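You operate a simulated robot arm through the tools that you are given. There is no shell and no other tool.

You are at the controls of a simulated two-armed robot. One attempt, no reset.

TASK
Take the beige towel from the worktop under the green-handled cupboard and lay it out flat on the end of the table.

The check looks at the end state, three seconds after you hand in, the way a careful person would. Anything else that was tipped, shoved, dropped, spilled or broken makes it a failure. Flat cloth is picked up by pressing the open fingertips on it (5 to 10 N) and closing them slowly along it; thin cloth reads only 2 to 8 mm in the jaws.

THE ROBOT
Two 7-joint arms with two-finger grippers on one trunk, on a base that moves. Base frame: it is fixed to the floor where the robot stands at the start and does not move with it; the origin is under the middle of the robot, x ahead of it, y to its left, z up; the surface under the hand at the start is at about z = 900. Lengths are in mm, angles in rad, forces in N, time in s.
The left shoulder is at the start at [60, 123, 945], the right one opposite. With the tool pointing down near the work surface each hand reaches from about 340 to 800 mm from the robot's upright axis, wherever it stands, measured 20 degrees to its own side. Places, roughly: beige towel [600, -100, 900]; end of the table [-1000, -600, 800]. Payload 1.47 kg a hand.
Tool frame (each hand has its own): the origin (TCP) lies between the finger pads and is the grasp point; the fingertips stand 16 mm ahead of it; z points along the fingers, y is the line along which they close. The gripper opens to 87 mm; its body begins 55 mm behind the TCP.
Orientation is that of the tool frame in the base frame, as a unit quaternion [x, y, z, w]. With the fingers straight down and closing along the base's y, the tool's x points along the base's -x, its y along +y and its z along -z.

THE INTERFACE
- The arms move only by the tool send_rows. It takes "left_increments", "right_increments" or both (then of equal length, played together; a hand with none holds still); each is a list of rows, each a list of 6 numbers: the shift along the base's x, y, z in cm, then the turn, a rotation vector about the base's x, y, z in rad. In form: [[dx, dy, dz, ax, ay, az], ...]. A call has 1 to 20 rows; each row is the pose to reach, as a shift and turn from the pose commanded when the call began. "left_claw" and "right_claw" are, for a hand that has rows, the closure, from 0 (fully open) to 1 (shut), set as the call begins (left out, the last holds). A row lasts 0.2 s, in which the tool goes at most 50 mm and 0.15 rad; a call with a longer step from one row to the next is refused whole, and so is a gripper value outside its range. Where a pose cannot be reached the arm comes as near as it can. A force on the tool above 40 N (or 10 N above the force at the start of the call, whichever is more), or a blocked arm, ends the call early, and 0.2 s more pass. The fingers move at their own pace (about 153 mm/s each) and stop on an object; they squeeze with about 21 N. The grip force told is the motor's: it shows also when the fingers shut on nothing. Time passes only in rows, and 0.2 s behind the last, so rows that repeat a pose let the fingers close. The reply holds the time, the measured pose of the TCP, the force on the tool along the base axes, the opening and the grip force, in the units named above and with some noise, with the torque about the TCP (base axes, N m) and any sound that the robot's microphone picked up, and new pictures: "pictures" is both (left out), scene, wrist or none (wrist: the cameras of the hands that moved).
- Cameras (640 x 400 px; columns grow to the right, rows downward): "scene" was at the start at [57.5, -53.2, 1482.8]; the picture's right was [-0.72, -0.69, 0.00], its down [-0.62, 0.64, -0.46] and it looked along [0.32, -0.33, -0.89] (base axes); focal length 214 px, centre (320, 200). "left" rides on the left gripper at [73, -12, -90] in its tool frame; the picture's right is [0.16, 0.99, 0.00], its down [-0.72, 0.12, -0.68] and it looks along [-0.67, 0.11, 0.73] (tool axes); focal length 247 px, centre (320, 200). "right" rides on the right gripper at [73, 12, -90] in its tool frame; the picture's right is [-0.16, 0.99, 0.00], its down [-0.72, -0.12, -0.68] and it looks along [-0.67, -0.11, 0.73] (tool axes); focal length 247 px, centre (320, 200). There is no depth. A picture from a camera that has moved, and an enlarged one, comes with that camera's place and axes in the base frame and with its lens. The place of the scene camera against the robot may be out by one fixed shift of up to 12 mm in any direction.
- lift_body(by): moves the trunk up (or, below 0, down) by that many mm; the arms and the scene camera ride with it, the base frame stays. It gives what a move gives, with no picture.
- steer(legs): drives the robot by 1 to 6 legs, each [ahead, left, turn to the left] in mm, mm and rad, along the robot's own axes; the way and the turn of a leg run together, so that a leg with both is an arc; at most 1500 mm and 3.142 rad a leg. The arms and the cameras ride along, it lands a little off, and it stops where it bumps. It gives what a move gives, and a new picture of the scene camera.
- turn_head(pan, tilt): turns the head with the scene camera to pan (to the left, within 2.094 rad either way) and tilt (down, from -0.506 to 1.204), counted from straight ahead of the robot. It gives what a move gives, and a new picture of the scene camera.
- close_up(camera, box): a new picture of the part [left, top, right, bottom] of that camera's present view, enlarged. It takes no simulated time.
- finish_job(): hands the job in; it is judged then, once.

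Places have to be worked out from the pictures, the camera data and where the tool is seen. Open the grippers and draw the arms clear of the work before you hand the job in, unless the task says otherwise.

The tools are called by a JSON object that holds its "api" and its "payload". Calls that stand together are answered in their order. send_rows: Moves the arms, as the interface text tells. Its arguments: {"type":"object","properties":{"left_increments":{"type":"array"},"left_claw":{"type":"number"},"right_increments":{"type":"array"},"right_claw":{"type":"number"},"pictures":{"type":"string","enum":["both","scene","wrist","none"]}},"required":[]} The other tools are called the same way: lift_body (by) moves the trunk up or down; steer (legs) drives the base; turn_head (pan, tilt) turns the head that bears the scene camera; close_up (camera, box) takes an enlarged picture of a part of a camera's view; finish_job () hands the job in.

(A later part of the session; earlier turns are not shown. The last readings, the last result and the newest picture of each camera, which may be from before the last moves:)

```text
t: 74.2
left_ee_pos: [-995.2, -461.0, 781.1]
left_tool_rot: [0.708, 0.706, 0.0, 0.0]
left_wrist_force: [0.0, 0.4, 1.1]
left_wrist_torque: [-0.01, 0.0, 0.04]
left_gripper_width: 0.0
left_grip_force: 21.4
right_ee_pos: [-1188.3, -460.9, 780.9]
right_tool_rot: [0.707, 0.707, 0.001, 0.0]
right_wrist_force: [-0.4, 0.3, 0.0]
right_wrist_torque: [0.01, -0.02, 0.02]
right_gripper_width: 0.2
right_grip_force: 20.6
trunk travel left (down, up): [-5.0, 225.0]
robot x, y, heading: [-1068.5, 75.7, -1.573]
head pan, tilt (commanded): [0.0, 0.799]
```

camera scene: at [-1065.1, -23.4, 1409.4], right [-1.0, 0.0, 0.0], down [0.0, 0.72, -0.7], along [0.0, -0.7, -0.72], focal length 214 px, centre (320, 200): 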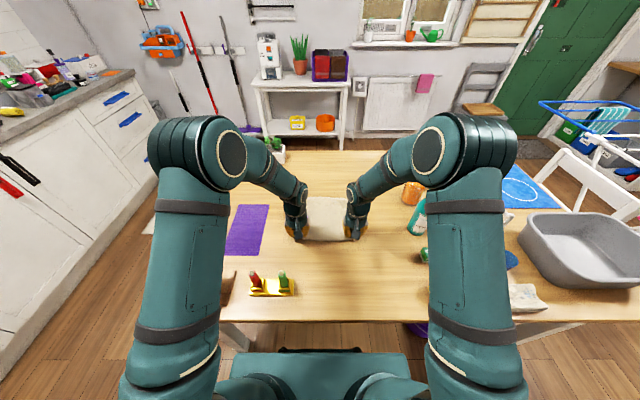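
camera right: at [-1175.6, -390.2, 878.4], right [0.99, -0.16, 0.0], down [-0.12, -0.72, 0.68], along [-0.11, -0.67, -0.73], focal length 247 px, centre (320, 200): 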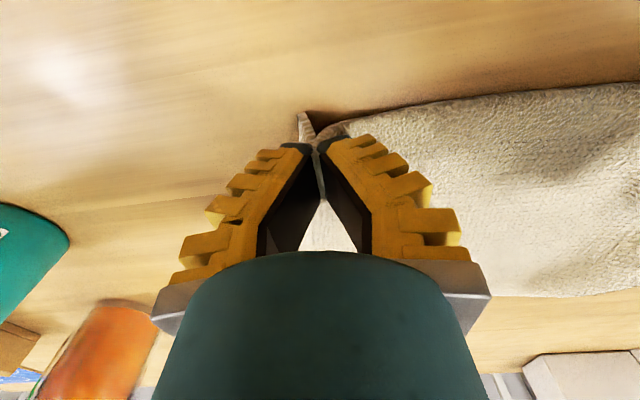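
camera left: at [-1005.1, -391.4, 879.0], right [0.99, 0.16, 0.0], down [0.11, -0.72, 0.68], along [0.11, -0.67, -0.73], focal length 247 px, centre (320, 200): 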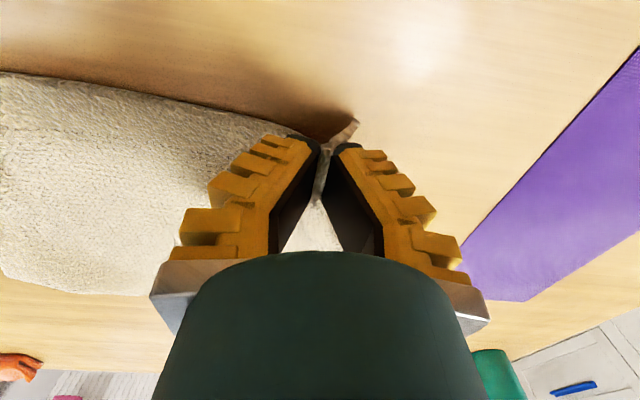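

There's no contact yet, so I'll keep lowering in small steps.

{"api": "send_rows", "payload": {"left_increments": [[0, 0, -0.2, 0, 0, 0], [0, 0, -0.4, 0, 0, 0], [0, 0, -0.4, 0, 0, 0]], "right_increments": [[0, 0, -0.2, 0, 0, 0], [0, 0, -0.4, 0, 0, 0], [0, 0, -0.4, 0, 0, 0]], "pictures": "none"}}

```text
t: 75.0
left_ee_pos: [-993.5, -460.1, 776.2]
left_tool_rot: [0.708, 0.707, 0.0, 0.001]
left_wrist_force: [-0.3, -0.6, -0.1]
left_wrist_torque: [0.0, 0.04, 0.08]
left_gripper_width: 0.3
left_grip_force: 21.0
right_ee_pos: [-1188.7, -460.9, 777.1]
right_tool_rot: [0.708, 0.707, 0.0, 0.0]
right_wrist_force: [-0.3, 0.1, -0.1]
right_wrist_torque: [0.01, -0.04, 0.05]
right_gripper_width: 0.0
right_grip_force: 21.6
trunk travel left (down, up): [-5.0, 225.0]
robot x, y, heading: [-1071.3, 75.2, -1.571]
head pan, tilt (commanded): [0.0, 0.799]
```

Still no contact force, so another few millimetres.

{"api": "send_rows", "payload": {"left_increments": [[0, 0, -0.2, 0, 0, 0], [0, 0, -0.4, 0, 0, 0], [0, 0, -0.4, 0, 0, 0]], "right_increments": [[0, 0, -0.2, 0, 0, 0], [0, 0, -0.4, 0, 0, 0], [0, 0, -0.4, 0, 0, 0]], "pictures": "none"}}

{"api": "send_rows", "payload": {"left_increments": [[0, 0, -0.15, 0, 0, 0], [0, 0, -0.3, 0, 0, 0], [0, 0, -0.3, 0, 0, 0]], "right_increments": [[0, 0, -0.15, 0, 0, 0], [0, 0, -0.3, 0, 0, 0], [0, 0, -0.3, 0, 0, 0]], "pictures": "wrist"}}

```text
t: 75.8
left_ee_pos: [-994.5, -461.1, 773.1]
left_tool_rot: [0.708, 0.706, 0.0, 0.0]
left_wrist_force: [-0.2, -1.1, 1.6]
left_wrist_torque: [0.0, 0.03, 0.08]
left_gripper_width: 0.0
left_grip_force: 21.0
right_ee_pos: [-1187.4, -461.4, 773.5]
right_tool_rot: [0.708, 0.706, 0.0, -0.001]
right_wrist_force: [0.4, 1.0, 0.2]
right_wrist_torque: [-0.01, 0.02, 0.04]
right_gripper_width: 0.0
right_grip_force: 21.2
trunk travel left (down, up): [-5.0, 225.0]
robot x, y, heading: [-1070.4, 77.1, -1.575]
head pan, tilt (commanded): [0.0, 0.799]
```

```text
t: 76.6
left_ee_pos: [-992.7, -461.8, 770.0]
left_tool_rot: [0.708, 0.706, -0.001, 0.001]
left_wrist_force: [-0.1, 1.0, 5.4]
left_wrist_torque: [0.02, -0.02, 0.04]
left_gripper_width: 0.9
left_grip_force: 20.7
right_ee_pos: [-1187.6, -460.8, 769.6]
right_tool_rot: [0.707, 0.707, 0.0, 0.0]
right_wrist_force: [0.9, -0.4, 2.9]
right_wrist_torque: [0.02, -0.02, 0.03]
right_gripper_width: 0.0
right_grip_force: 20.7
trunk travel left (down, up): [-5.0, 225.0]
robot x, y, heading: [-1066.2, 75.9, -1.573]
head pan, tilt (commanded): [0.0, 0.799]
camera right: at [-1176.2, -388.1, 860.2], right [0.99, -0.16, 0.0], down [-0.12, -0.72, 0.68], along [-0.11, -0.67, -0.73], focal length 247 px, centre (320, 200)
camera left: at [-1005.3, -389.5, 859.9], right [0.99, 0.16, 0.0], down [0.11, -0.72, 0.68], along [0.11, -0.67, -0.73], focal length 247 px, centre (320, 200)
```

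right: 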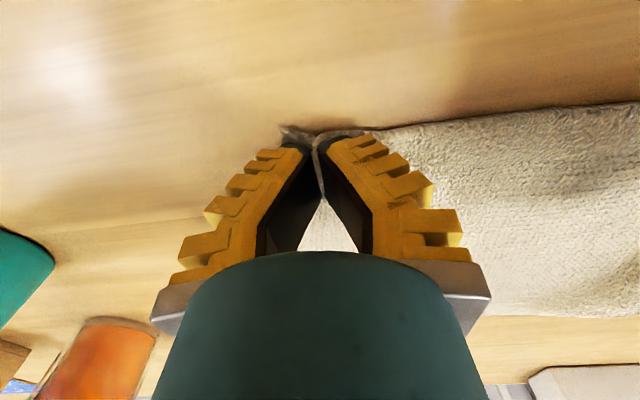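
left: 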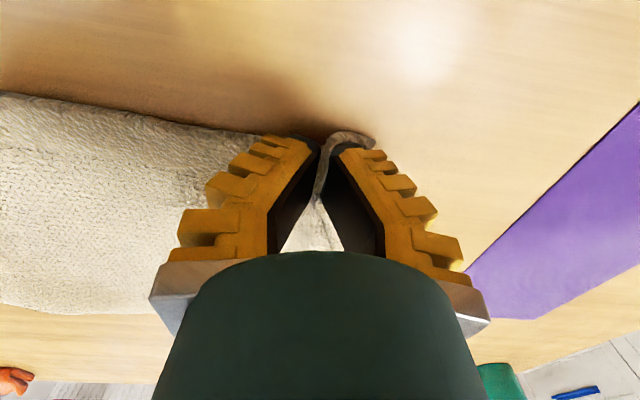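

Both fingertips now press lightly on the table, at TCP z≈770. I'll open the fingers slowly while still pressing, so the pinched folds are drawn back out flat.

{"api": "send_rows", "payload": {"left_increments": [[0, 0, 0, 0, 0, 0], [0, 0, 0, 0, 0, 0]], "right_increments": [[0, 0, -0.05, 0, 0, 0], [0, 0, -0.05, 0, 0, 0]], "left_claw": 0.9, "right_claw": 0.9, "pictures": "none"}}

{"api": "send_rows", "payload": {"left_increments": [[0, 0, 0, 0, 0, 0], [0, 0, 0, 0, 0, 0]], "right_increments": [[0, 0, 0, 0, 0, 0], [0, 0, 0, 0, 0, 0]], "left_claw": 0.8, "right_claw": 0.8, "pictures": "wrist"}}

```text
t: 77.2
left_ee_pos: [-993.2, -461.9, 768.5]
left_tool_rot: [0.707, 0.707, -0.001, 0.0]
left_wrist_force: [0.2, -1.0, -0.3]
left_wrist_torque: [0.02, -0.03, 0.0]
left_gripper_width: 10.3
left_grip_force: 7.8
right_ee_pos: [-1188.5, -462.2, 769.4]
right_tool_rot: [0.708, 0.707, 0.0, -0.001]
right_wrist_force: [-1.2, 1.1, 1.8]
right_wrist_torque: [0.0, -0.02, 0.03]
right_gripper_width: 10.7
right_grip_force: 7.4
trunk travel left (down, up): [-5.0, 225.0]
robot x, y, heading: [-1069.2, 75.0, -1.577]
head pan, tilt (commanded): [0.0, 0.799]
```

```text
t: 77.8
left_ee_pos: [-992.6, -461.1, 770.6]
left_tool_rot: [0.708, 0.707, 0.0, 0.0]
left_wrist_force: [-0.1, 0.0, 0.9]
left_wrist_torque: [0.03, -0.01, 0.03]
left_gripper_width: 18.8
left_grip_force: 7.7
right_ee_pos: [-1188.9, -460.4, 768.7]
right_tool_rot: [0.707, 0.707, 0.0, 0.001]
right_wrist_force: [-0.2, 0.0, 2.3]
right_wrist_torque: [0.0, -0.01, 0.02]
right_gripper_width: 18.9
right_grip_force: 7.5
trunk travel left (down, up): [-5.0, 225.0]
robot x, y, heading: [-1069.9, 75.9, -1.574]
head pan, tilt (commanded): [0.0, 0.799]
camera right: at [-1176.4, -388.4, 859.5], right [0.99, -0.16, 0.0], down [-0.12, -0.72, 0.68], along [-0.11, -0.67, -0.73], focal length 247 px, centre (320, 200)
camera left: at [-1005.2, -389.6, 859.7], right [0.99, 0.16, 0.0], down [0.11, -0.72, 0.68], along [0.11, -0.67, -0.73], focal length 247 px, centre (320, 200)
```

right: 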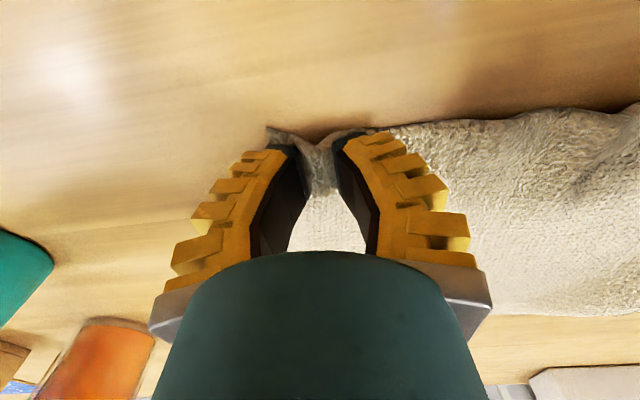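
left: 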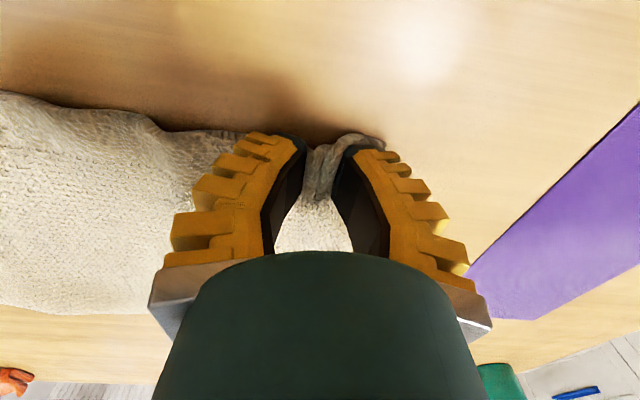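

The folds are opening out, but the inner fingers push the middle slightly together. So I'll move the hands outward as they open, pressing a little harder.

{"api": "send_rows", "payload": {"left_increments": [[0, 0, -0.12, 0, 0, 0], [0.4, 0, -0.12, 0, 0, 0], [0.8, 0, -0.12, 0, 0, 0]], "right_increments": [[0, 0, -0.08, 0, 0, 0], [-0.4, 0, -0.08, 0, 0, 0], [-0.8, 0, -0.08, 0, 0, 0]], "left_claw": 0.75, "right_claw": 0.75, "pictures": "wrist"}}

```text
t: 78.6
left_ee_pos: [-985.1, -462.2, 769.6]
left_tool_rot: [0.708, 0.706, 0.001, 0.0]
left_wrist_force: [0.4, 0.3, 2.6]
left_wrist_torque: [-0.02, -0.01, 0.03]
left_gripper_width: 23.4
left_grip_force: 7.5
right_ee_pos: [-1195.4, -459.4, 768.8]
right_tool_rot: [0.707, 0.707, 0.0, 0.0]
right_wrist_force: [0.5, -0.4, 4.7]
right_wrist_torque: [-0.02, -0.01, 0.05]
right_gripper_width: 23.2
right_grip_force: 7.3
trunk travel left (down, up): [-5.0, 225.0]
robot x, y, heading: [-1071.1, 75.8, -1.57]
head pan, tilt (commanded): [0.0, 0.799]
camera right: at [-1184.3, -388.2, 858.8], right [0.99, -0.16, 0.0], down [-0.12, -0.72, 0.68], along [-0.11, -0.67, -0.73], focal length 247 px, centre (320, 200)
camera left: at [-997.2, -389.6, 858.9], right [0.99, 0.16, 0.0], down [0.11, -0.72, 0.68], along [0.11, -0.67, -0.73], focal length 247 px, centre (320, 200)
```

right: 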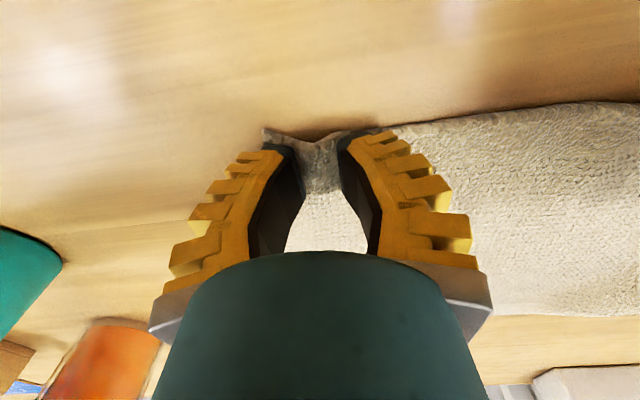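
left: 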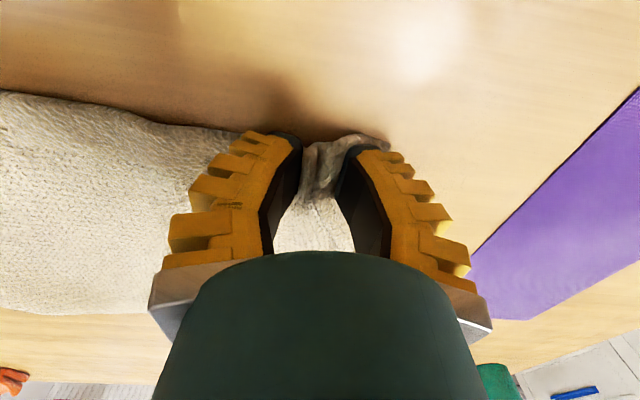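

The middle is flat again and the folds are spreading. I'll continue opening while moving outward.

{"api": "send_rows", "payload": {"left_increments": [[0.2, 0, -0.07, 0, 0, 0], [0.4, 0, -0.07, 0, 0, 0], [0.6, 0, -0.07, 0, 0, 0]], "right_increments": [[-0.2, 0, 0, 0, 0, 0], [-0.4, 0, 0, 0, 0, 0], [-0.6, 0, 0, 0, 0, 0]], "left_claw": 0.67, "right_claw": 0.67, "pictures": "none"}}

{"api": "send_rows", "payload": {"left_increments": [[0.2, 0, 0, 0, 0, 0], [0.4, 0, 0, 0, 0, 0], [0.6, 0, 0, 0, 0, 0]], "right_increments": [[-0.2, 0, 0, 0, 0, 0], [-0.4, 0, 0, 0, 0, 0], [-0.6, 0, 0, 0, 0, 0]], "left_claw": 0.58, "right_claw": 0.58, "pictures": "wrist"}}

```text
t: 79.4
left_ee_pos: [-979.4, -461.3, 769.7]
left_tool_rot: [0.708, 0.706, 0.0, 0.001]
left_wrist_force: [-0.2, -0.3, 8.1]
left_wrist_torque: [0.02, -0.03, 0.0]
left_gripper_width: 30.4
left_grip_force: 7.8
right_ee_pos: [-1201.7, -461.0, 768.8]
right_tool_rot: [0.708, 0.706, 0.0, 0.0]
right_wrist_force: [-0.5, 0.2, 5.9]
right_wrist_torque: [0.0, -0.01, -0.03]
right_gripper_width: 30.3
right_grip_force: 7.5
trunk travel left (down, up): [-5.0, 225.0]
robot x, y, heading: [-1069.1, 75.1, -1.573]
head pan, tilt (commanded): [0.0, 0.799]
```

```text
t: 80.2
left_ee_pos: [-974.0, -461.9, 769.3]
left_tool_rot: [0.708, 0.706, 0.0, 0.0]
left_wrist_force: [-1.3, -0.5, 8.3]
left_wrist_torque: [-0.03, 0.04, 0.03]
left_gripper_width: 38.5
left_grip_force: 8.4
right_ee_pos: [-1207.6, -461.0, 768.3]
right_tool_rot: [0.708, 0.707, 0.0, 0.001]
right_wrist_force: [0.8, -0.3, 8.2]
right_wrist_torque: [-0.01, -0.1, 0.0]
right_gripper_width: 37.8
right_grip_force: 8.1
trunk travel left (down, up): [-5.0, 225.0]
robot x, y, heading: [-1069.1, 77.4, -1.571]
head pan, tilt (commanded): [0.0, 0.799]
camera right: at [-1196.2, -388.1, 858.6], right [0.99, -0.16, 0.0], down [-0.12, -0.72, 0.68], along [-0.11, -0.67, -0.73], focal length 247 px, centre (320, 200)
camera left: at [-985.2, -388.9, 858.5], right [0.99, 0.16, 0.0], down [0.11, -0.72, 0.68], along [0.11, -0.67, -0.73], focal length 247 px, centre (320, 200)
```

right: 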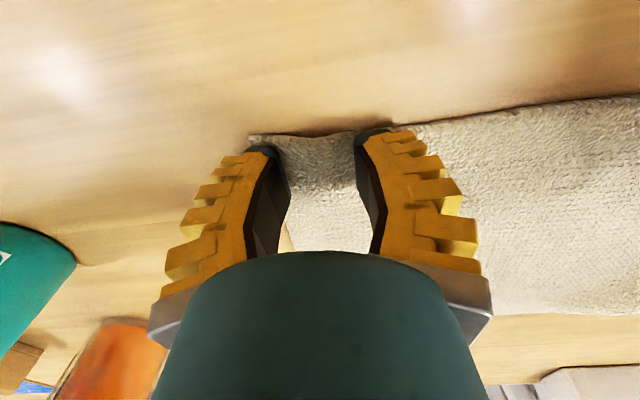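
left: 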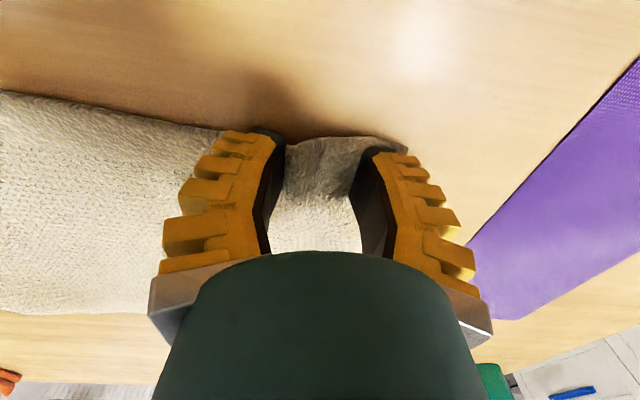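

The folds are almost gone on both sides. One more stage of opening and spreading should do it.

{"api": "send_rows", "payload": {"left_increments": [[0.25, 0, 0, 0, 0, 0], [0.5, 0, 0, 0, 0, 0], [0.7, 0, 0, 0, 0, 0]], "right_increments": [[-0.25, 0, 0, 0, 0, 0], [-0.5, 0, 0, 0, 0, 0], [-0.7, 0, 0, 0, 0, 0]], "left_claw": 0.48, "right_claw": 0.48, "pictures": "wrist"}}

```text
t: 81.0
left_ee_pos: [-965.6, -460.5, 769.1]
left_tool_rot: [0.707, 0.707, 0.001, 0.0]
left_wrist_force: [0.2, -0.6, 6.8]
left_wrist_torque: [-0.05, 0.09, -0.01]
left_gripper_width: 46.8
left_grip_force: 8.6
right_ee_pos: [-1213.9, -460.2, 768.3]
right_tool_rot: [0.708, 0.707, 0.0, 0.0]
right_wrist_force: [2.3, 0.6, 2.4]
right_wrist_torque: [0.0, -0.12, 0.03]
right_gripper_width: 51.9
right_grip_force: 5.4
trunk travel left (down, up): [-5.0, 225.0]
robot x, y, heading: [-1070.7, 77.0, -1.574]
head pan, tilt (commanded): [0.0, 0.799]
camera right: at [-1202.8, -388.1, 858.5], right [0.99, -0.16, 0.0], down [-0.12, -0.72, 0.68], along [-0.11, -0.67, -0.73], focal length 247 px, centre (320, 200)
camera left: at [-978.2, -389.4, 858.5], right [0.99, 0.16, 0.0], down [0.12, -0.72, 0.68], along [0.11, -0.67, -0.73], focal length 247 px, centre (320, 200)
```

right: 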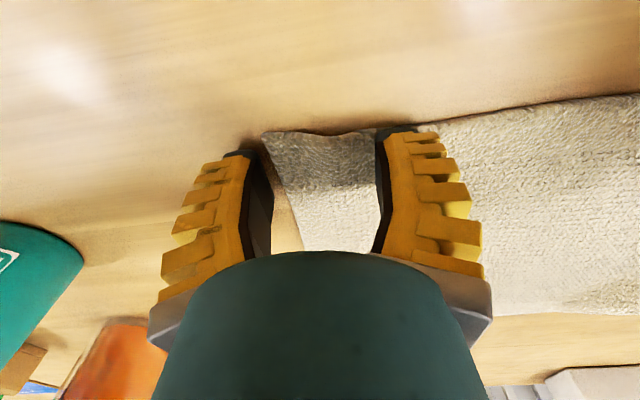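
left: 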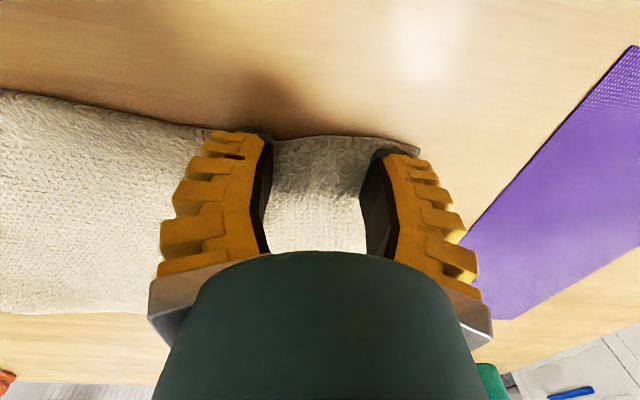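

Both corners look opened out; the right outer finger has already slid off the edge. I'll lift both hands straight up and check how the towel lies.

{"api": "send_rows", "payload": {"left_increments": [[0, 0, 0.5, 0, 0, 0], [0, 0, 1.5, 0, 0, 0], [0, 0, 3.5, 0, 0, 0], [0, 0, 6.5, 0, 0, 0], [0, 0, 10, 0, 0, 0], [0, 0, 13, 0, 0, 0], [0, 0, 13, 0, 0, 0]], "right_increments": [[0, 0, 0.5, 0, 0, 0], [0, 0, 1.5, 0, 0, 0], [0, 0, 3.5, 0, 0, 0], [0, 0, 6.5, 0, 0, 0], [0, 0, 10, 0, 0, 0], [0, 0, 13, 0, 0, 0], [0, 0, 13, 0, 0, 0]], "left_claw": 0.48, "right_claw": 0.48, "pictures": "both"}}

{"api": "close_up", "payload": {"camera": "scene", "box": [220, 140, 440, 280]}}

```text
t: 82.6
left_ee_pos: [-966.6, -462.5, 898.8]
left_tool_rot: [0.708, 0.706, 0.0, 0.0]
left_wrist_force: [-0.3, -0.8, 0.6]
left_wrist_torque: [-0.01, 0.02, 0.01]
left_gripper_width: 50.6
left_grip_force: 4.4
right_ee_pos: [-1214.7, -461.0, 898.7]
right_tool_rot: [0.708, 0.707, 0.0, 0.0]
right_wrist_force: [0.3, -0.5, -0.1]
right_wrist_torque: [-0.03, -0.02, 0.0]
right_gripper_width: 50.5
right_grip_force: 4.0
trunk travel left (down, up): [-5.0, 225.0]
robot x, y, heading: [-1069.9, 74.8, -1.574]
head pan, tilt (commanded): [0.0, 0.799]
camera scene: at [-1065.2, -23.7, 1409.3], right [-1.0, 0.0, 0.0], down [0.0, 0.72, -0.7], along [0.0, -0.7, -0.72], focal length 214 px, centre (320, 200)
camera right: at [-1203.9, -389.7, 988.9], right [0.99, -0.16, 0.0], down [-0.12, -0.72, 0.68], along [-0.11, -0.67, -0.73], focal length 247 px, centre (320, 200)
camera left: at [-978.0, -390.0, 988.5], right [0.99, 0.16, 0.0], down [0.11, -0.72, 0.68], along [0.11, -0.67, -0.73], focal length 247 px, centre (320, 200)
```

scene: 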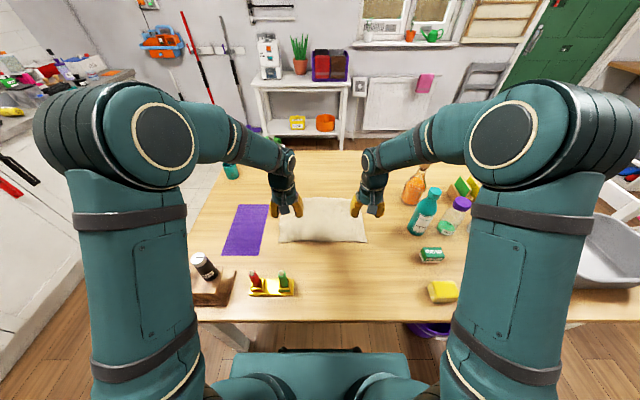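
right: 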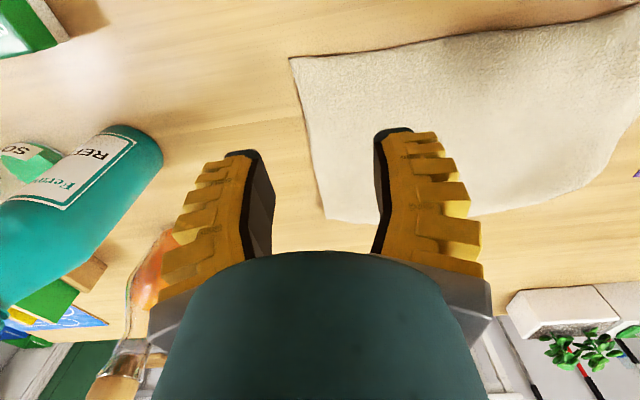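
left: 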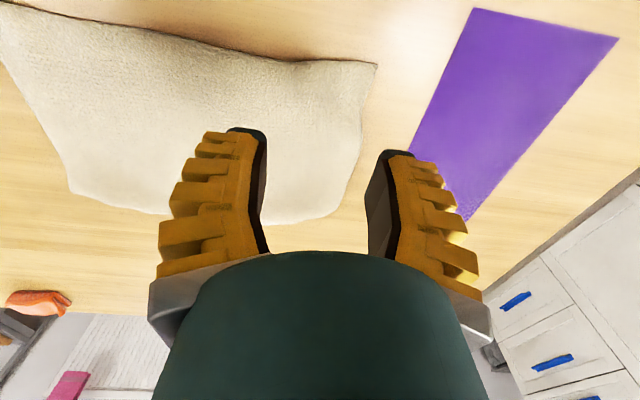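

```text
2.86 times, centred on (330, 210) of scene
camera zoom: at [-1065.2, -23.7, 1409.3], right [-1.0, 0.0, 0.0], down [0.0, 0.72, -0.7], along [0.0, -0.7, -0.72], focal length 613 px, centre (291, 171)
```

zoom: 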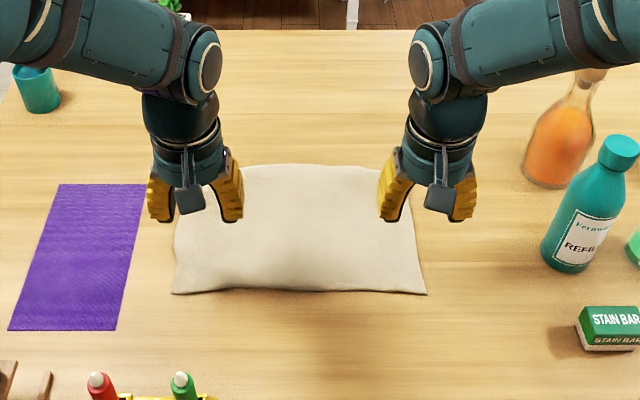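

The towel lies on the table in open space, though its far corners look a little pulled in. I'll raise the hands and move them apart to get a clear view.

{"api": "send_rows", "payload": {"left_increments": [[0, 1, 3, 0, 0, 0], [1, 3, 6, 0, 0, 0], [3, 5, 9, 0, 0, 0], [5, 7, 12, 0, 0, 0], [7, 9, 14, 0, 0, 0], [9, 11, 15, 0, 0, 0], [11, 12, 15, 0, 0, 0], [13, 12, 15, 0, 0, 0], [13, 12, 15, 0, 0, 0]], "right_increments": [[0, 1, 3, 0, 0, 0], [-1, 3, 6, 0, 0, 0], [-3, 5, 9, 0, 0, 0], [-5, 7, 12, 0, 0, 0], [-7, 9, 14, 0, 0, 0], [-9, 11, 15, 0, 0, 0], [-10, 12, 15, 0, 0, 0], [-11, 12, 15, 0, 0, 0], [-11, 12, 15, 0, 0, 0]], "pictures": "both"}}

{"api": "close_up", "payload": {"camera": "scene", "box": [250, 170, 400, 265]}}

```text
t: 84.6
left_ee_pos: [-837.2, -341.3, 1047.7]
left_tool_rot: [0.708, 0.706, 0.0, 0.001]
left_wrist_force: [-0.8, 0.2, -0.2]
left_wrist_torque: [-0.02, -0.01, 0.0]
left_gripper_width: 50.8
left_grip_force: 4.1
right_ee_pos: [-1324.9, -340.5, 1048.0]
right_tool_rot: [0.708, 0.706, 0.0, 0.0]
right_wrist_force: [0.1, 0.1, -0.3]
right_wrist_torque: [0.01, 0.0, -0.01]
right_gripper_width: 50.7
right_grip_force: 3.9
trunk travel left (down, up): [-5.0, 225.0]
robot x, y, heading: [-1066.9, 76.8, -1.568]
head pan, tilt (commanded): [0.0, 0.799]
camera scene: at [-1065.2, -23.3, 1409.3], right [-1.0, 0.0, 0.0], down [0.0, 0.72, -0.7], along [0.0, -0.7, -0.72], focal length 214 px, centre (320, 200)
camera right: at [-1313.4, -268.0, 1138.7], right [0.99, -0.16, 0.0], down [-0.12, -0.72, 0.68], along [-0.11, -0.67, -0.73], focal length 247 px, centre (320, 200)
camera left: at [-848.8, -269.7, 1138.4], right [0.99, 0.16, 0.0], down [0.11, -0.72, 0.68], along [0.11, -0.67, -0.73], focal length 247 px, centre (320, 200)
```

scene: 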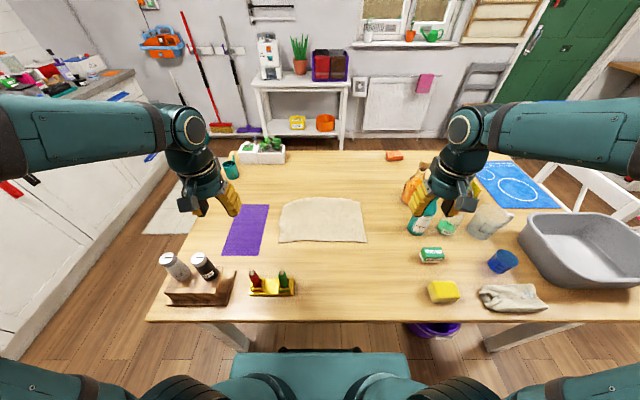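
right: 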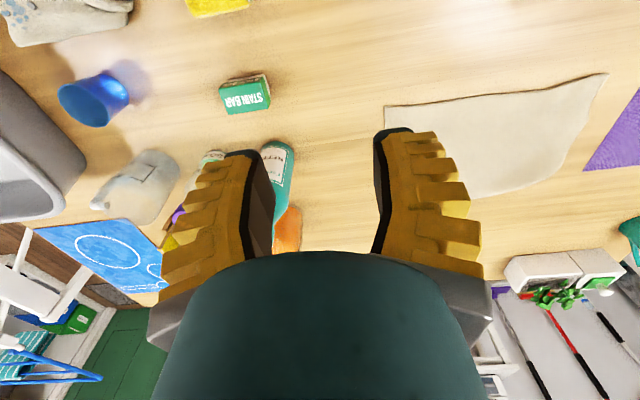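
left: 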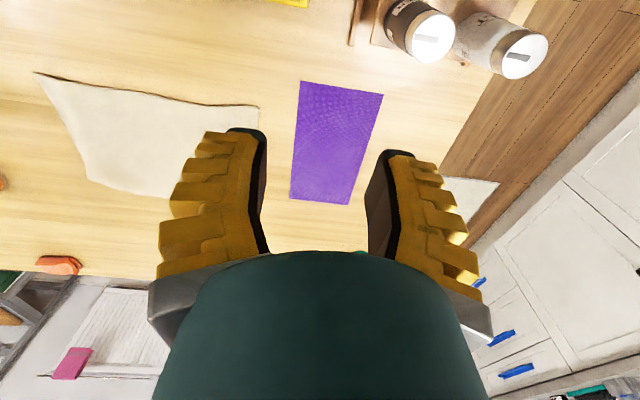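

```text
4.21 times, centred on (325, 218) of scene
camera zoom: at [-1065.2, -23.3, 1409.3], right [-1.0, 0.0, 0.0], down [0.0, 0.72, -0.7], along [0.0, -0.7, -0.72], focal length 903 px, centre (299, 126)
```

zoom: 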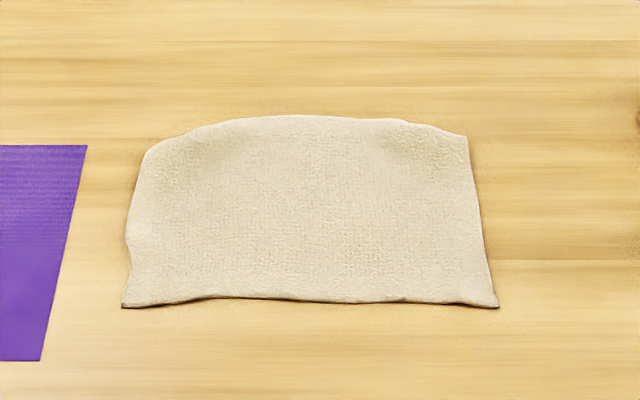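

The towel is nearly flat, but the far-left corner looks rounded and may be tucked under. I'll look at it more closely.

{"api": "close_up", "payload": {"camera": "scene", "box": [272, 190, 322, 222]}}

{"api": "close_up", "payload": {"camera": "right", "box": [440, 50, 640, 230]}}

{"api": "close_up", "payload": {"camera": "left", "box": [20, 60, 300, 235]}}

```text
12.50 times, centred on (297, 206) of scene
camera zoom: at [-1065.2, -23.3, 1409.3], right [-1.0, 0.0, 0.0], down [0.0, 0.72, -0.7], along [0.0, -0.7, -0.72], focal length 2681 px, centre (608, 125)
```

zoom: 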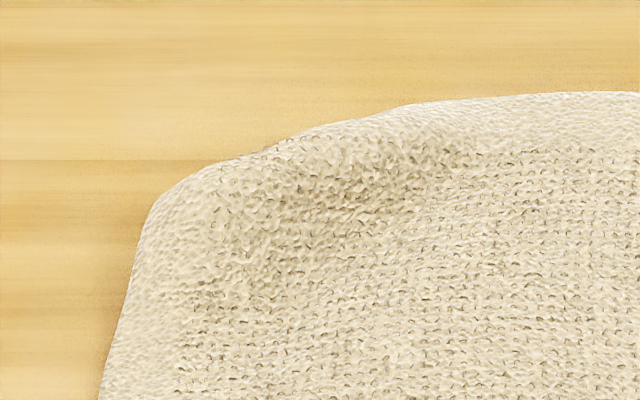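

```text
2.22 times, centred on (540, 140) of right
camera zoom: at [-1313.4, -268.0, 1138.7], right [0.99, -0.16, 0.0], down [-0.12, -0.72, 0.68], along [-0.11, -0.67, -0.73], focal length 549 px, centre (-169, 333)
```

zoom: 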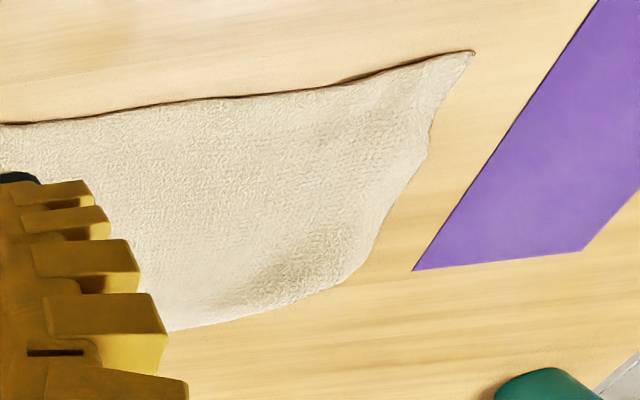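

```text
2.29 times, centred on (160, 148) of left
camera zoom: at [-848.8, -269.7, 1138.4], right [0.99, 0.16, 0.0], down [0.11, -0.72, 0.68], along [0.11, -0.67, -0.73], focal length 564 px, centre (686, 320)
```

zoom: 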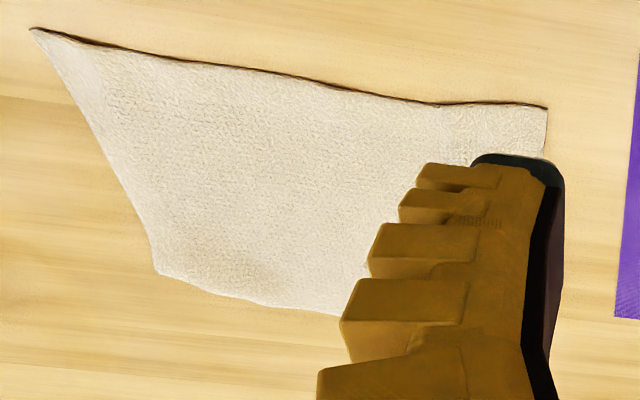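

Both far corners are tucked under by a few centimetres, so I'll re-lay the towel. This time the fingers will close across the near edge, nearer the corners, so that no pleats run through the cloth. First I turn both hands 90° while moving above the near corners.

{"api": "send_rows", "payload": {"left_increments": [[-0.8, -1.1, -1.2, 0, 0, -0.131], [-1.7, -2.3, -2.4, 0, 0, -0.262], [-2.6, -3.4, -3.6, 0, 0, -0.393], [-3.4, -4.6, -4.8, 0, 0, -0.524], [-4.3, -5.7, -6, 0, 0, -0.655], [-5.1, -6.8, -7.2, 0, 0, -0.786], [-6, -8, -8.4, 0, 0, -0.917], [-6.9, -9.1, -9.6, 0, 0, -1.048], [-7.7, -10.3, -10.8, 0, 0, -1.179], [-8.6, -11.4, -12, 0, 0, -1.31], [-9.4, -12.5, -13.2, 0, 0, -1.44], [-10.3, -13.7, -14.8, 0, 0, -1.571], [-10.3, -13.7, -14.8, 0, 0, -1.571]], "right_increments": [[1, -1.1, -1.2, 0, 0, 0.131], [1.9, -2.3, -2.4, 0, 0, 0.262], [2.9, -3.4, -3.6, 0, 0, 0.393], [3.8, -4.6, -4.8, 0, 0, 0.524], [4.8, -5.7, -6, 0, 0, 0.655], [5.7, -6.8, -7.2, 0, 0, 0.786], [6.7, -8, -8.4, 0, 0, 0.917], [7.7, -9.1, -9.6, 0, 0, 1.048], [8.6, -10.3, -10.8, 0, 0, 1.179], [9.6, -11.4, -12, 0, 0, 1.31], [10.5, -12.5, -13.2, 0, 0, 1.44], [11.5, -13.7, -14.8, 0, 0, 1.571], [11.5, -13.7, -14.8, 0, 0, 1.571]], "left_claw": 0.55, "right_claw": 0.55, "pictures": "both"}}

```text
t: 87.4
left_ee_pos: [-939.5, -479.1, 899.9]
left_tool_rot: [1.0, -0.002, 0.0, 0.0]
left_wrist_force: [0.4, -0.1, 0.3]
left_wrist_torque: [-0.01, 0.02, 0.01]
left_gripper_width: 44.8
left_grip_force: 4.3
right_ee_pos: [-1209.3, -478.1, 900.4]
right_tool_rot: [0.0, 1.0, 0.0, 0.0]
right_wrist_force: [0.0, -0.4, 0.9]
right_wrist_torque: [0.02, 0.05, 0.02]
right_gripper_width: 44.8
right_grip_force: 4.5
trunk travel left (down, up): [-5.0, 225.0]
robot x, y, heading: [-1068.4, 74.2, -1.573]
head pan, tilt (commanded): [0.0, 0.799]
camera scene: at [-1065.1, -22.9, 1409.4], right [-1.0, 0.0, 0.0], down [0.0, 0.72, -0.7], along [0.0, -0.7, -0.72], focal length 214 px, centre (320, 200)
camera right: at [-1282.1, -467.1, 990.6], right [0.16, 0.99, 0.0], down [0.72, -0.11, 0.68], along [0.67, -0.11, -0.73], focal length 247 px, centre (320, 200)
camera left: at [-867.1, -468.2, 989.7], right [0.15, -0.99, 0.0], down [-0.72, -0.11, 0.68], along [-0.67, -0.11, -0.73], focal length 247 px, centre (320, 200)
```

scene: 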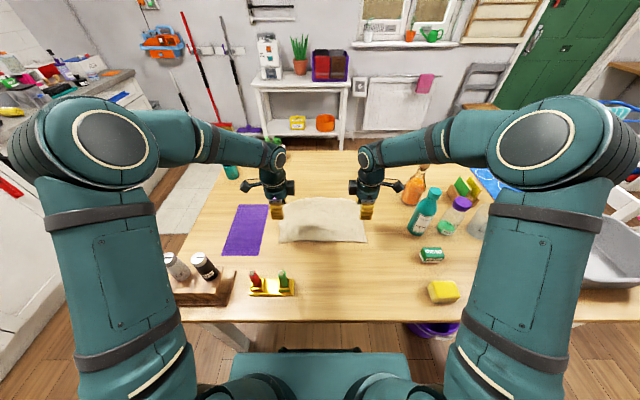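
right: 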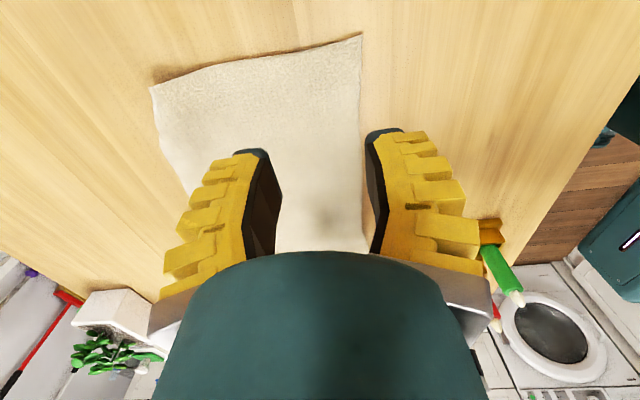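
left: 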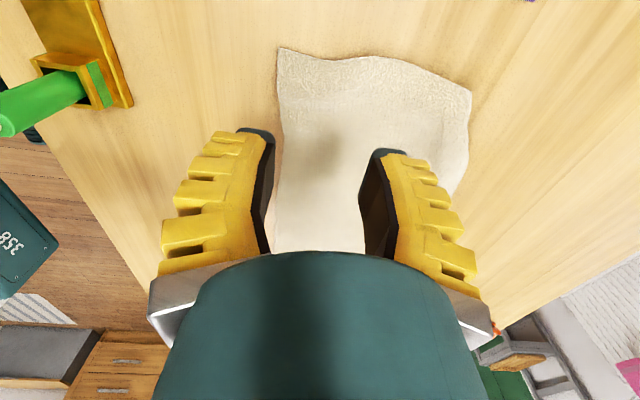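

The rotated hands are well placed over both near corners. I'll lower them to about 8 mm above the cloth.

{"api": "send_rows", "payload": {"left_increments": [[0, 0, -2.5, 0, 0, 0], [0, 0, -5, 0, 0, 0], [0, 0, -7.5, 0, 0, 0], [0, 0, -10, 0, 0, 0], [0, 0, -11.7, 0, 0, 0], [0, 0, -12.2, 0, 0, 0], [0, 0, -12.2, 0, 0, 0]], "right_increments": [[0, 0, -2.5, 0, 0, 0], [0, 0, -5, 0, 0, 0], [0, 0, -7.5, 0, 0, 0], [0, 0, -10, 0, 0, 0], [0, 0, -11.7, 0, 0, 0], [0, 0, -12.2, 0, 0, 0], [0, 0, -12.2, 0, 0, 0]], "pictures": "wrist"}}

```text
t: 89.0
left_ee_pos: [-939.1, -478.3, 777.6]
left_tool_rot: [1.0, -0.001, 0.001, 0.0]
left_wrist_force: [0.4, -0.8, -0.1]
left_wrist_torque: [-0.01, 0.02, 0.02]
left_gripper_width: 44.9
left_grip_force: 4.7
right_ee_pos: [-1210.3, -478.7, 778.4]
right_tool_rot: [0.001, 1.0, 0.0, 0.0]
right_wrist_force: [-0.2, -0.1, -0.2]
right_wrist_torque: [0.01, 0.0, 0.01]
right_gripper_width: 44.9
right_grip_force: 4.1
trunk travel left (down, up): [-5.0, 225.0]
robot x, y, heading: [-1071.6, 76.3, -1.574]
head pan, tilt (commanded): [0.0, 0.799]
camera right: at [-1282.6, -467.0, 867.9], right [0.16, 0.99, 0.0], down [0.72, -0.12, 0.68], along [0.67, -0.11, -0.73], focal length 247 px, centre (320, 200)
camera left: at [-866.9, -467.9, 867.8], right [0.16, -0.99, 0.0], down [-0.72, -0.11, 0.68], along [-0.67, -0.11, -0.73], focal length 247 px, centre (320, 200)
```

right: 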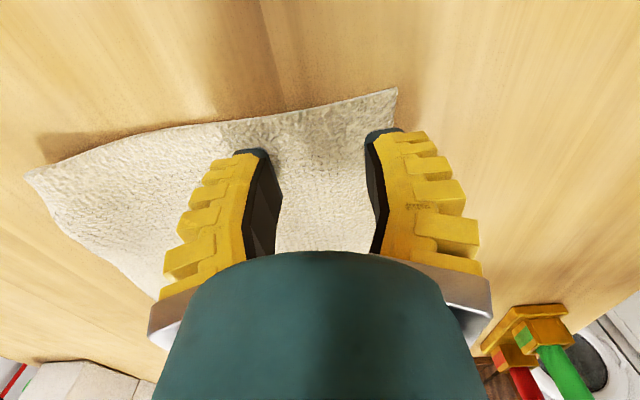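
left: 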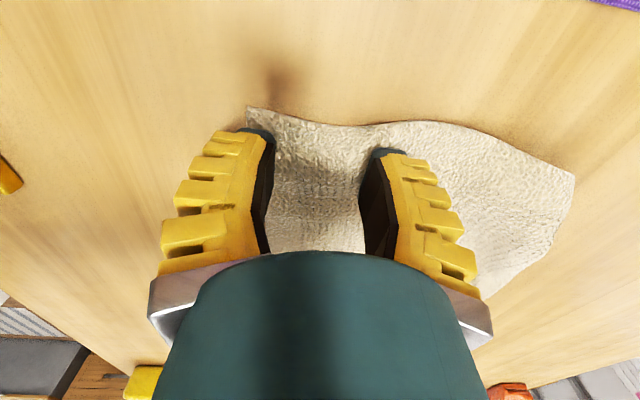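

Both fingers of each hand are above cloth. Now I'll press down gently.

{"api": "send_rows", "payload": {"left_increments": [[0, 0, -0.4, 0, 0, 0], [0, 0, -0.7, 0, 0, 0], [0, 0, -0.8, 0, 0, 0], [0, 0, -0.8, 0, 0, 0]], "right_increments": [[0, 0, -0.4, 0, 0, 0], [0, 0, -0.7, 0, 0, 0], [0, 0, -0.8, 0, 0, 0], [0, 0, -0.8, 0, 0, 0]], "pictures": "none"}}

```text
t: 90.0
left_ee_pos: [-938.7, -478.3, 771.0]
left_tool_rot: [1.0, -0.001, 0.001, 0.0]
left_wrist_force: [-0.1, 0.2, 0.6]
left_wrist_torque: [0.02, -0.03, -0.01]
left_gripper_width: 41.8
left_grip_force: 3.6
right_ee_pos: [-1209.8, -477.9, 770.5]
right_tool_rot: [0.001, 1.0, -0.001, 0.0]
right_wrist_force: [-0.5, -0.7, 0.3]
right_wrist_torque: [-0.01, 0.0, -0.02]
right_gripper_width: 41.8
right_grip_force: 3.8
trunk travel left (down, up): [-5.0, 225.0]
robot x, y, heading: [-1068.8, 75.7, -1.573]
head pan, tilt (commanded): [0.0, 0.799]
```

Contact is only just starting, so I'll go down another 2.5 mm.

{"api": "send_rows", "payload": {"left_increments": [[0, 0, -0.12, 0, 0, 0], [0, 0, -0.22, 0, 0, 0], [0, 0, -0.22, 0, 0, 0]], "right_increments": [[0, 0, -0.12, 0, 0, 0], [0, 0, -0.22, 0, 0, 0], [0, 0, -0.22, 0, 0, 0]], "pictures": "none"}}

```text
t: 90.8
left_ee_pos: [-939.9, -477.1, 768.8]
left_tool_rot: [1.0, -0.001, 0.0, 0.001]
left_wrist_force: [0.0, 0.3, 6.3]
left_wrist_torque: [-0.01, 0.01, 0.02]
left_gripper_width: 42.6
left_grip_force: 3.6
right_ee_pos: [-1209.0, -477.7, 768.1]
right_tool_rot: [0.0, 1.0, -0.001, 0.0]
right_wrist_force: [-0.9, 0.2, 6.0]
right_wrist_torque: [-0.01, 0.02, 0.04]
right_gripper_width: 43.0
right_grip_force: 3.6
trunk travel left (down, up): [-5.0, 225.0]
robot x, y, heading: [-1065.5, 74.7, -1.573]
head pan, tilt (commanded): [0.0, 0.799]
```

Both hands press with about 6 N, so I'll close the fingers slowly on both sides.

{"api": "send_rows", "payload": {"left_increments": [[0, 0, -0.03, 0, 0, 0], [0, 0, -0.03, 0, 0, 0]], "right_increments": [[0, 0, -0.03, 0, 0, 0], [0, 0, -0.03, 0, 0, 0]], "left_claw": 0.64, "right_claw": 0.64, "pictures": "none"}}

{"api": "send_rows", "payload": {"left_increments": [[0, 0, 0, 0, 0, 0], [0, 0, 0, 0, 0, 0]], "right_increments": [[0, 0, 0, 0, 0, 0], [0, 0, 0, 0, 0, 0]], "left_claw": 0.73, "right_claw": 0.73, "pictures": "wrist"}}

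```text
t: 91.4
left_ee_pos: [-940.5, -477.9, 767.7]
left_tool_rot: [1.0, -0.001, -0.001, 0.001]
left_wrist_force: [-0.2, 0.8, 9.0]
left_wrist_torque: [-0.02, -0.03, 0.04]
left_gripper_width: 35.2
left_grip_force: 2.8
right_ee_pos: [-1209.9, -477.2, 767.8]
right_tool_rot: [0.001, 1.0, -0.001, 0.0]
right_wrist_force: [0.5, 0.4, 8.0]
right_wrist_torque: [-0.07, 0.02, -0.01]
right_gripper_width: 35.2
right_grip_force: 3.0
trunk travel left (down, up): [-5.0, 225.0]
robot x, y, heading: [-1070.3, 76.0, -1.575]
head pan, tilt (commanded): [0.0, 0.799]
```

```text
t: 92.0
left_ee_pos: [-940.4, -478.2, 768.4]
left_tool_rot: [1.0, 0.0, 0.001, 0.001]
left_wrist_force: [0.1, 0.4, 8.6]
left_wrist_torque: [0.01, 0.01, -0.01]
left_gripper_width: 25.4
left_grip_force: 7.4
right_ee_pos: [-1210.2, -478.8, 769.1]
right_tool_rot: [0.002, 1.0, -0.001, -0.001]
right_wrist_force: [0.7, -0.1, 7.1]
right_wrist_torque: [-0.02, 0.03, 0.03]
right_gripper_width: 25.5
right_grip_force: 7.4
trunk travel left (down, up): [-5.0, 225.0]
robot x, y, heading: [-1071.0, 73.4, -1.571]
head pan, tilt (commanded): [0.0, 0.799]
camera right: at [-1282.7, -466.2, 858.5], right [0.16, 0.99, 0.0], down [0.72, -0.12, 0.68], along [0.67, -0.11, -0.73], focal length 247 px, centre (320, 200)
camera left: at [-867.3, -467.3, 858.2], right [0.16, -0.99, 0.0], down [-0.72, -0.11, 0.68], along [-0.67, -0.11, -0.73], focal length 247 px, centre (320, 200)
```

right: 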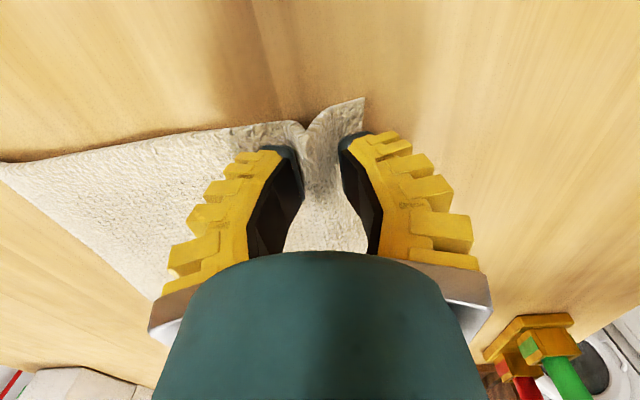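
left: 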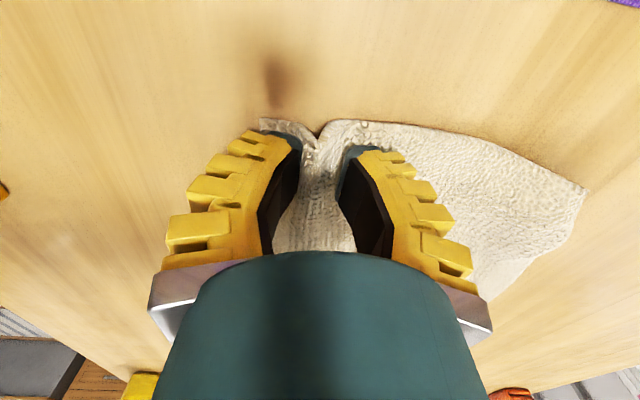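

The folds are forming neatly, parallel to the near edge. I'll continue to full closure.

{"api": "send_rows", "payload": {"left_increments": [[0, 0, 0, 0, 0, 0], [0, 0, 0, 0, 0, 0]], "right_increments": [[0, 0, 0, 0, 0, 0], [0, 0, 0, 0, 0, 0]], "left_claw": 0.82, "right_claw": 0.82, "pictures": "none"}}

{"api": "send_rows", "payload": {"left_increments": [[0, 0, 0, 0, 0, 0], [0, 0, 0, 0, 0, 0]], "right_increments": [[0, 0, 0, 0, 0, 0], [0, 0, 0, 0, 0, 0]], "left_claw": 0.91, "right_claw": 0.91, "pictures": "none"}}

{"api": "send_rows", "payload": {"left_increments": [[0, 0, 0, 0, 0, 0], [0, 0, 0, 0, 0, 0], [0, 0, 0, 0, 0, 0]], "right_increments": [[0, 0, 0, 0, 0, 0], [0, 0, 0, 0, 0, 0], [0, 0, 0, 0, 0, 0]], "left_claw": 1.0, "right_claw": 1.0, "pictures": "wrist"}}

```text
t: 92.6
left_ee_pos: [-938.3, -478.2, 768.6]
left_tool_rot: [1.0, -0.001, -0.001, 0.0]
left_wrist_force: [0.6, 1.1, 7.1]
left_wrist_torque: [-0.03, -0.02, 0.02]
left_gripper_width: 19.8
left_grip_force: 3.6
right_ee_pos: [-1210.7, -477.4, 768.6]
right_tool_rot: [0.001, 1.0, 0.0, 0.0]
right_wrist_force: [-0.6, 0.6, 7.2]
right_wrist_torque: [0.03, -0.03, -0.04]
right_gripper_width: 19.6
right_grip_force: 3.6
trunk travel left (down, up): [-5.0, 225.0]
robot x, y, heading: [-1068.1, 76.1, -1.569]
head pan, tilt (commanded): [0.0, 0.799]
```

```text
t: 93.2
left_ee_pos: [-939.8, -477.5, 767.1]
left_tool_rot: [1.0, 0.0, 0.0, 0.001]
left_wrist_force: [-0.3, -0.4, 4.1]
left_wrist_torque: [-0.05, -0.03, 0.01]
left_gripper_width: 10.1
left_grip_force: 7.7
right_ee_pos: [-1208.8, -476.9, 768.0]
right_tool_rot: [0.001, 1.0, 0.0, 0.0]
right_wrist_force: [0.8, 0.0, 3.2]
right_wrist_torque: [0.0, 0.04, 0.01]
right_gripper_width: 10.2
right_grip_force: 7.3
trunk travel left (down, up): [-5.0, 225.0]
robot x, y, heading: [-1068.4, 76.0, -1.575]
head pan, tilt (commanded): [0.0, 0.799]
```

```text
t: 94.0
left_ee_pos: [-940.3, -478.4, 768.3]
left_tool_rot: [1.0, -0.001, 0.0, 0.0]
left_wrist_force: [0.0, 1.3, 5.3]
left_wrist_torque: [0.02, 0.02, 0.04]
left_gripper_width: 0.0
left_grip_force: 20.8
right_ee_pos: [-1210.0, -477.7, 768.8]
right_tool_rot: [0.001, 1.0, 0.0, 0.0]
right_wrist_force: [-0.6, -0.3, 3.7]
right_wrist_torque: [-0.01, -0.01, -0.02]
right_gripper_width: 0.3
right_grip_force: 20.8
trunk travel left (down, up): [-5.0, 225.0]
robot x, y, heading: [-1069.1, 75.8, -1.573]
head pan, tilt (commanded): [0.0, 0.799]
camera right: at [-1282.8, -466.4, 858.3], right [0.16, 0.99, 0.0], down [0.72, -0.12, 0.68], along [0.67, -0.11, -0.73], focal length 247 px, centre (320, 200)
camera left: at [-867.3, -467.5, 858.0], right [0.16, -0.99, 0.0], down [-0.72, -0.11, 0.68], along [-0.67, -0.11, -0.73], focal length 247 px, centre (320, 200)
```

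right: 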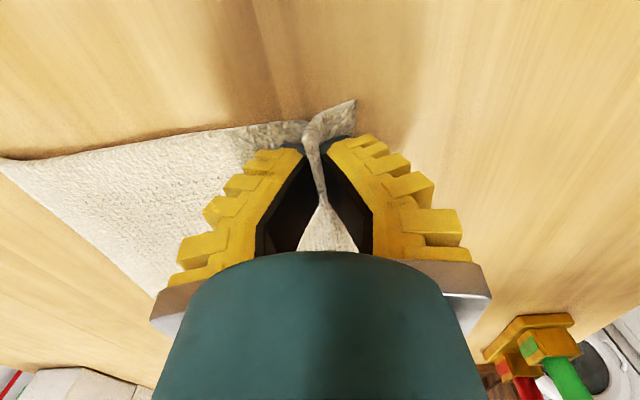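
left: 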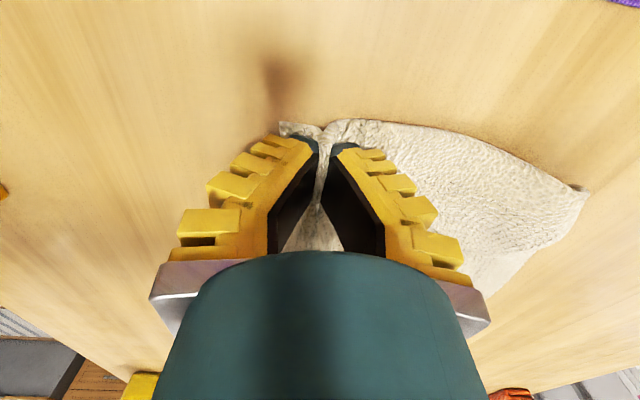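

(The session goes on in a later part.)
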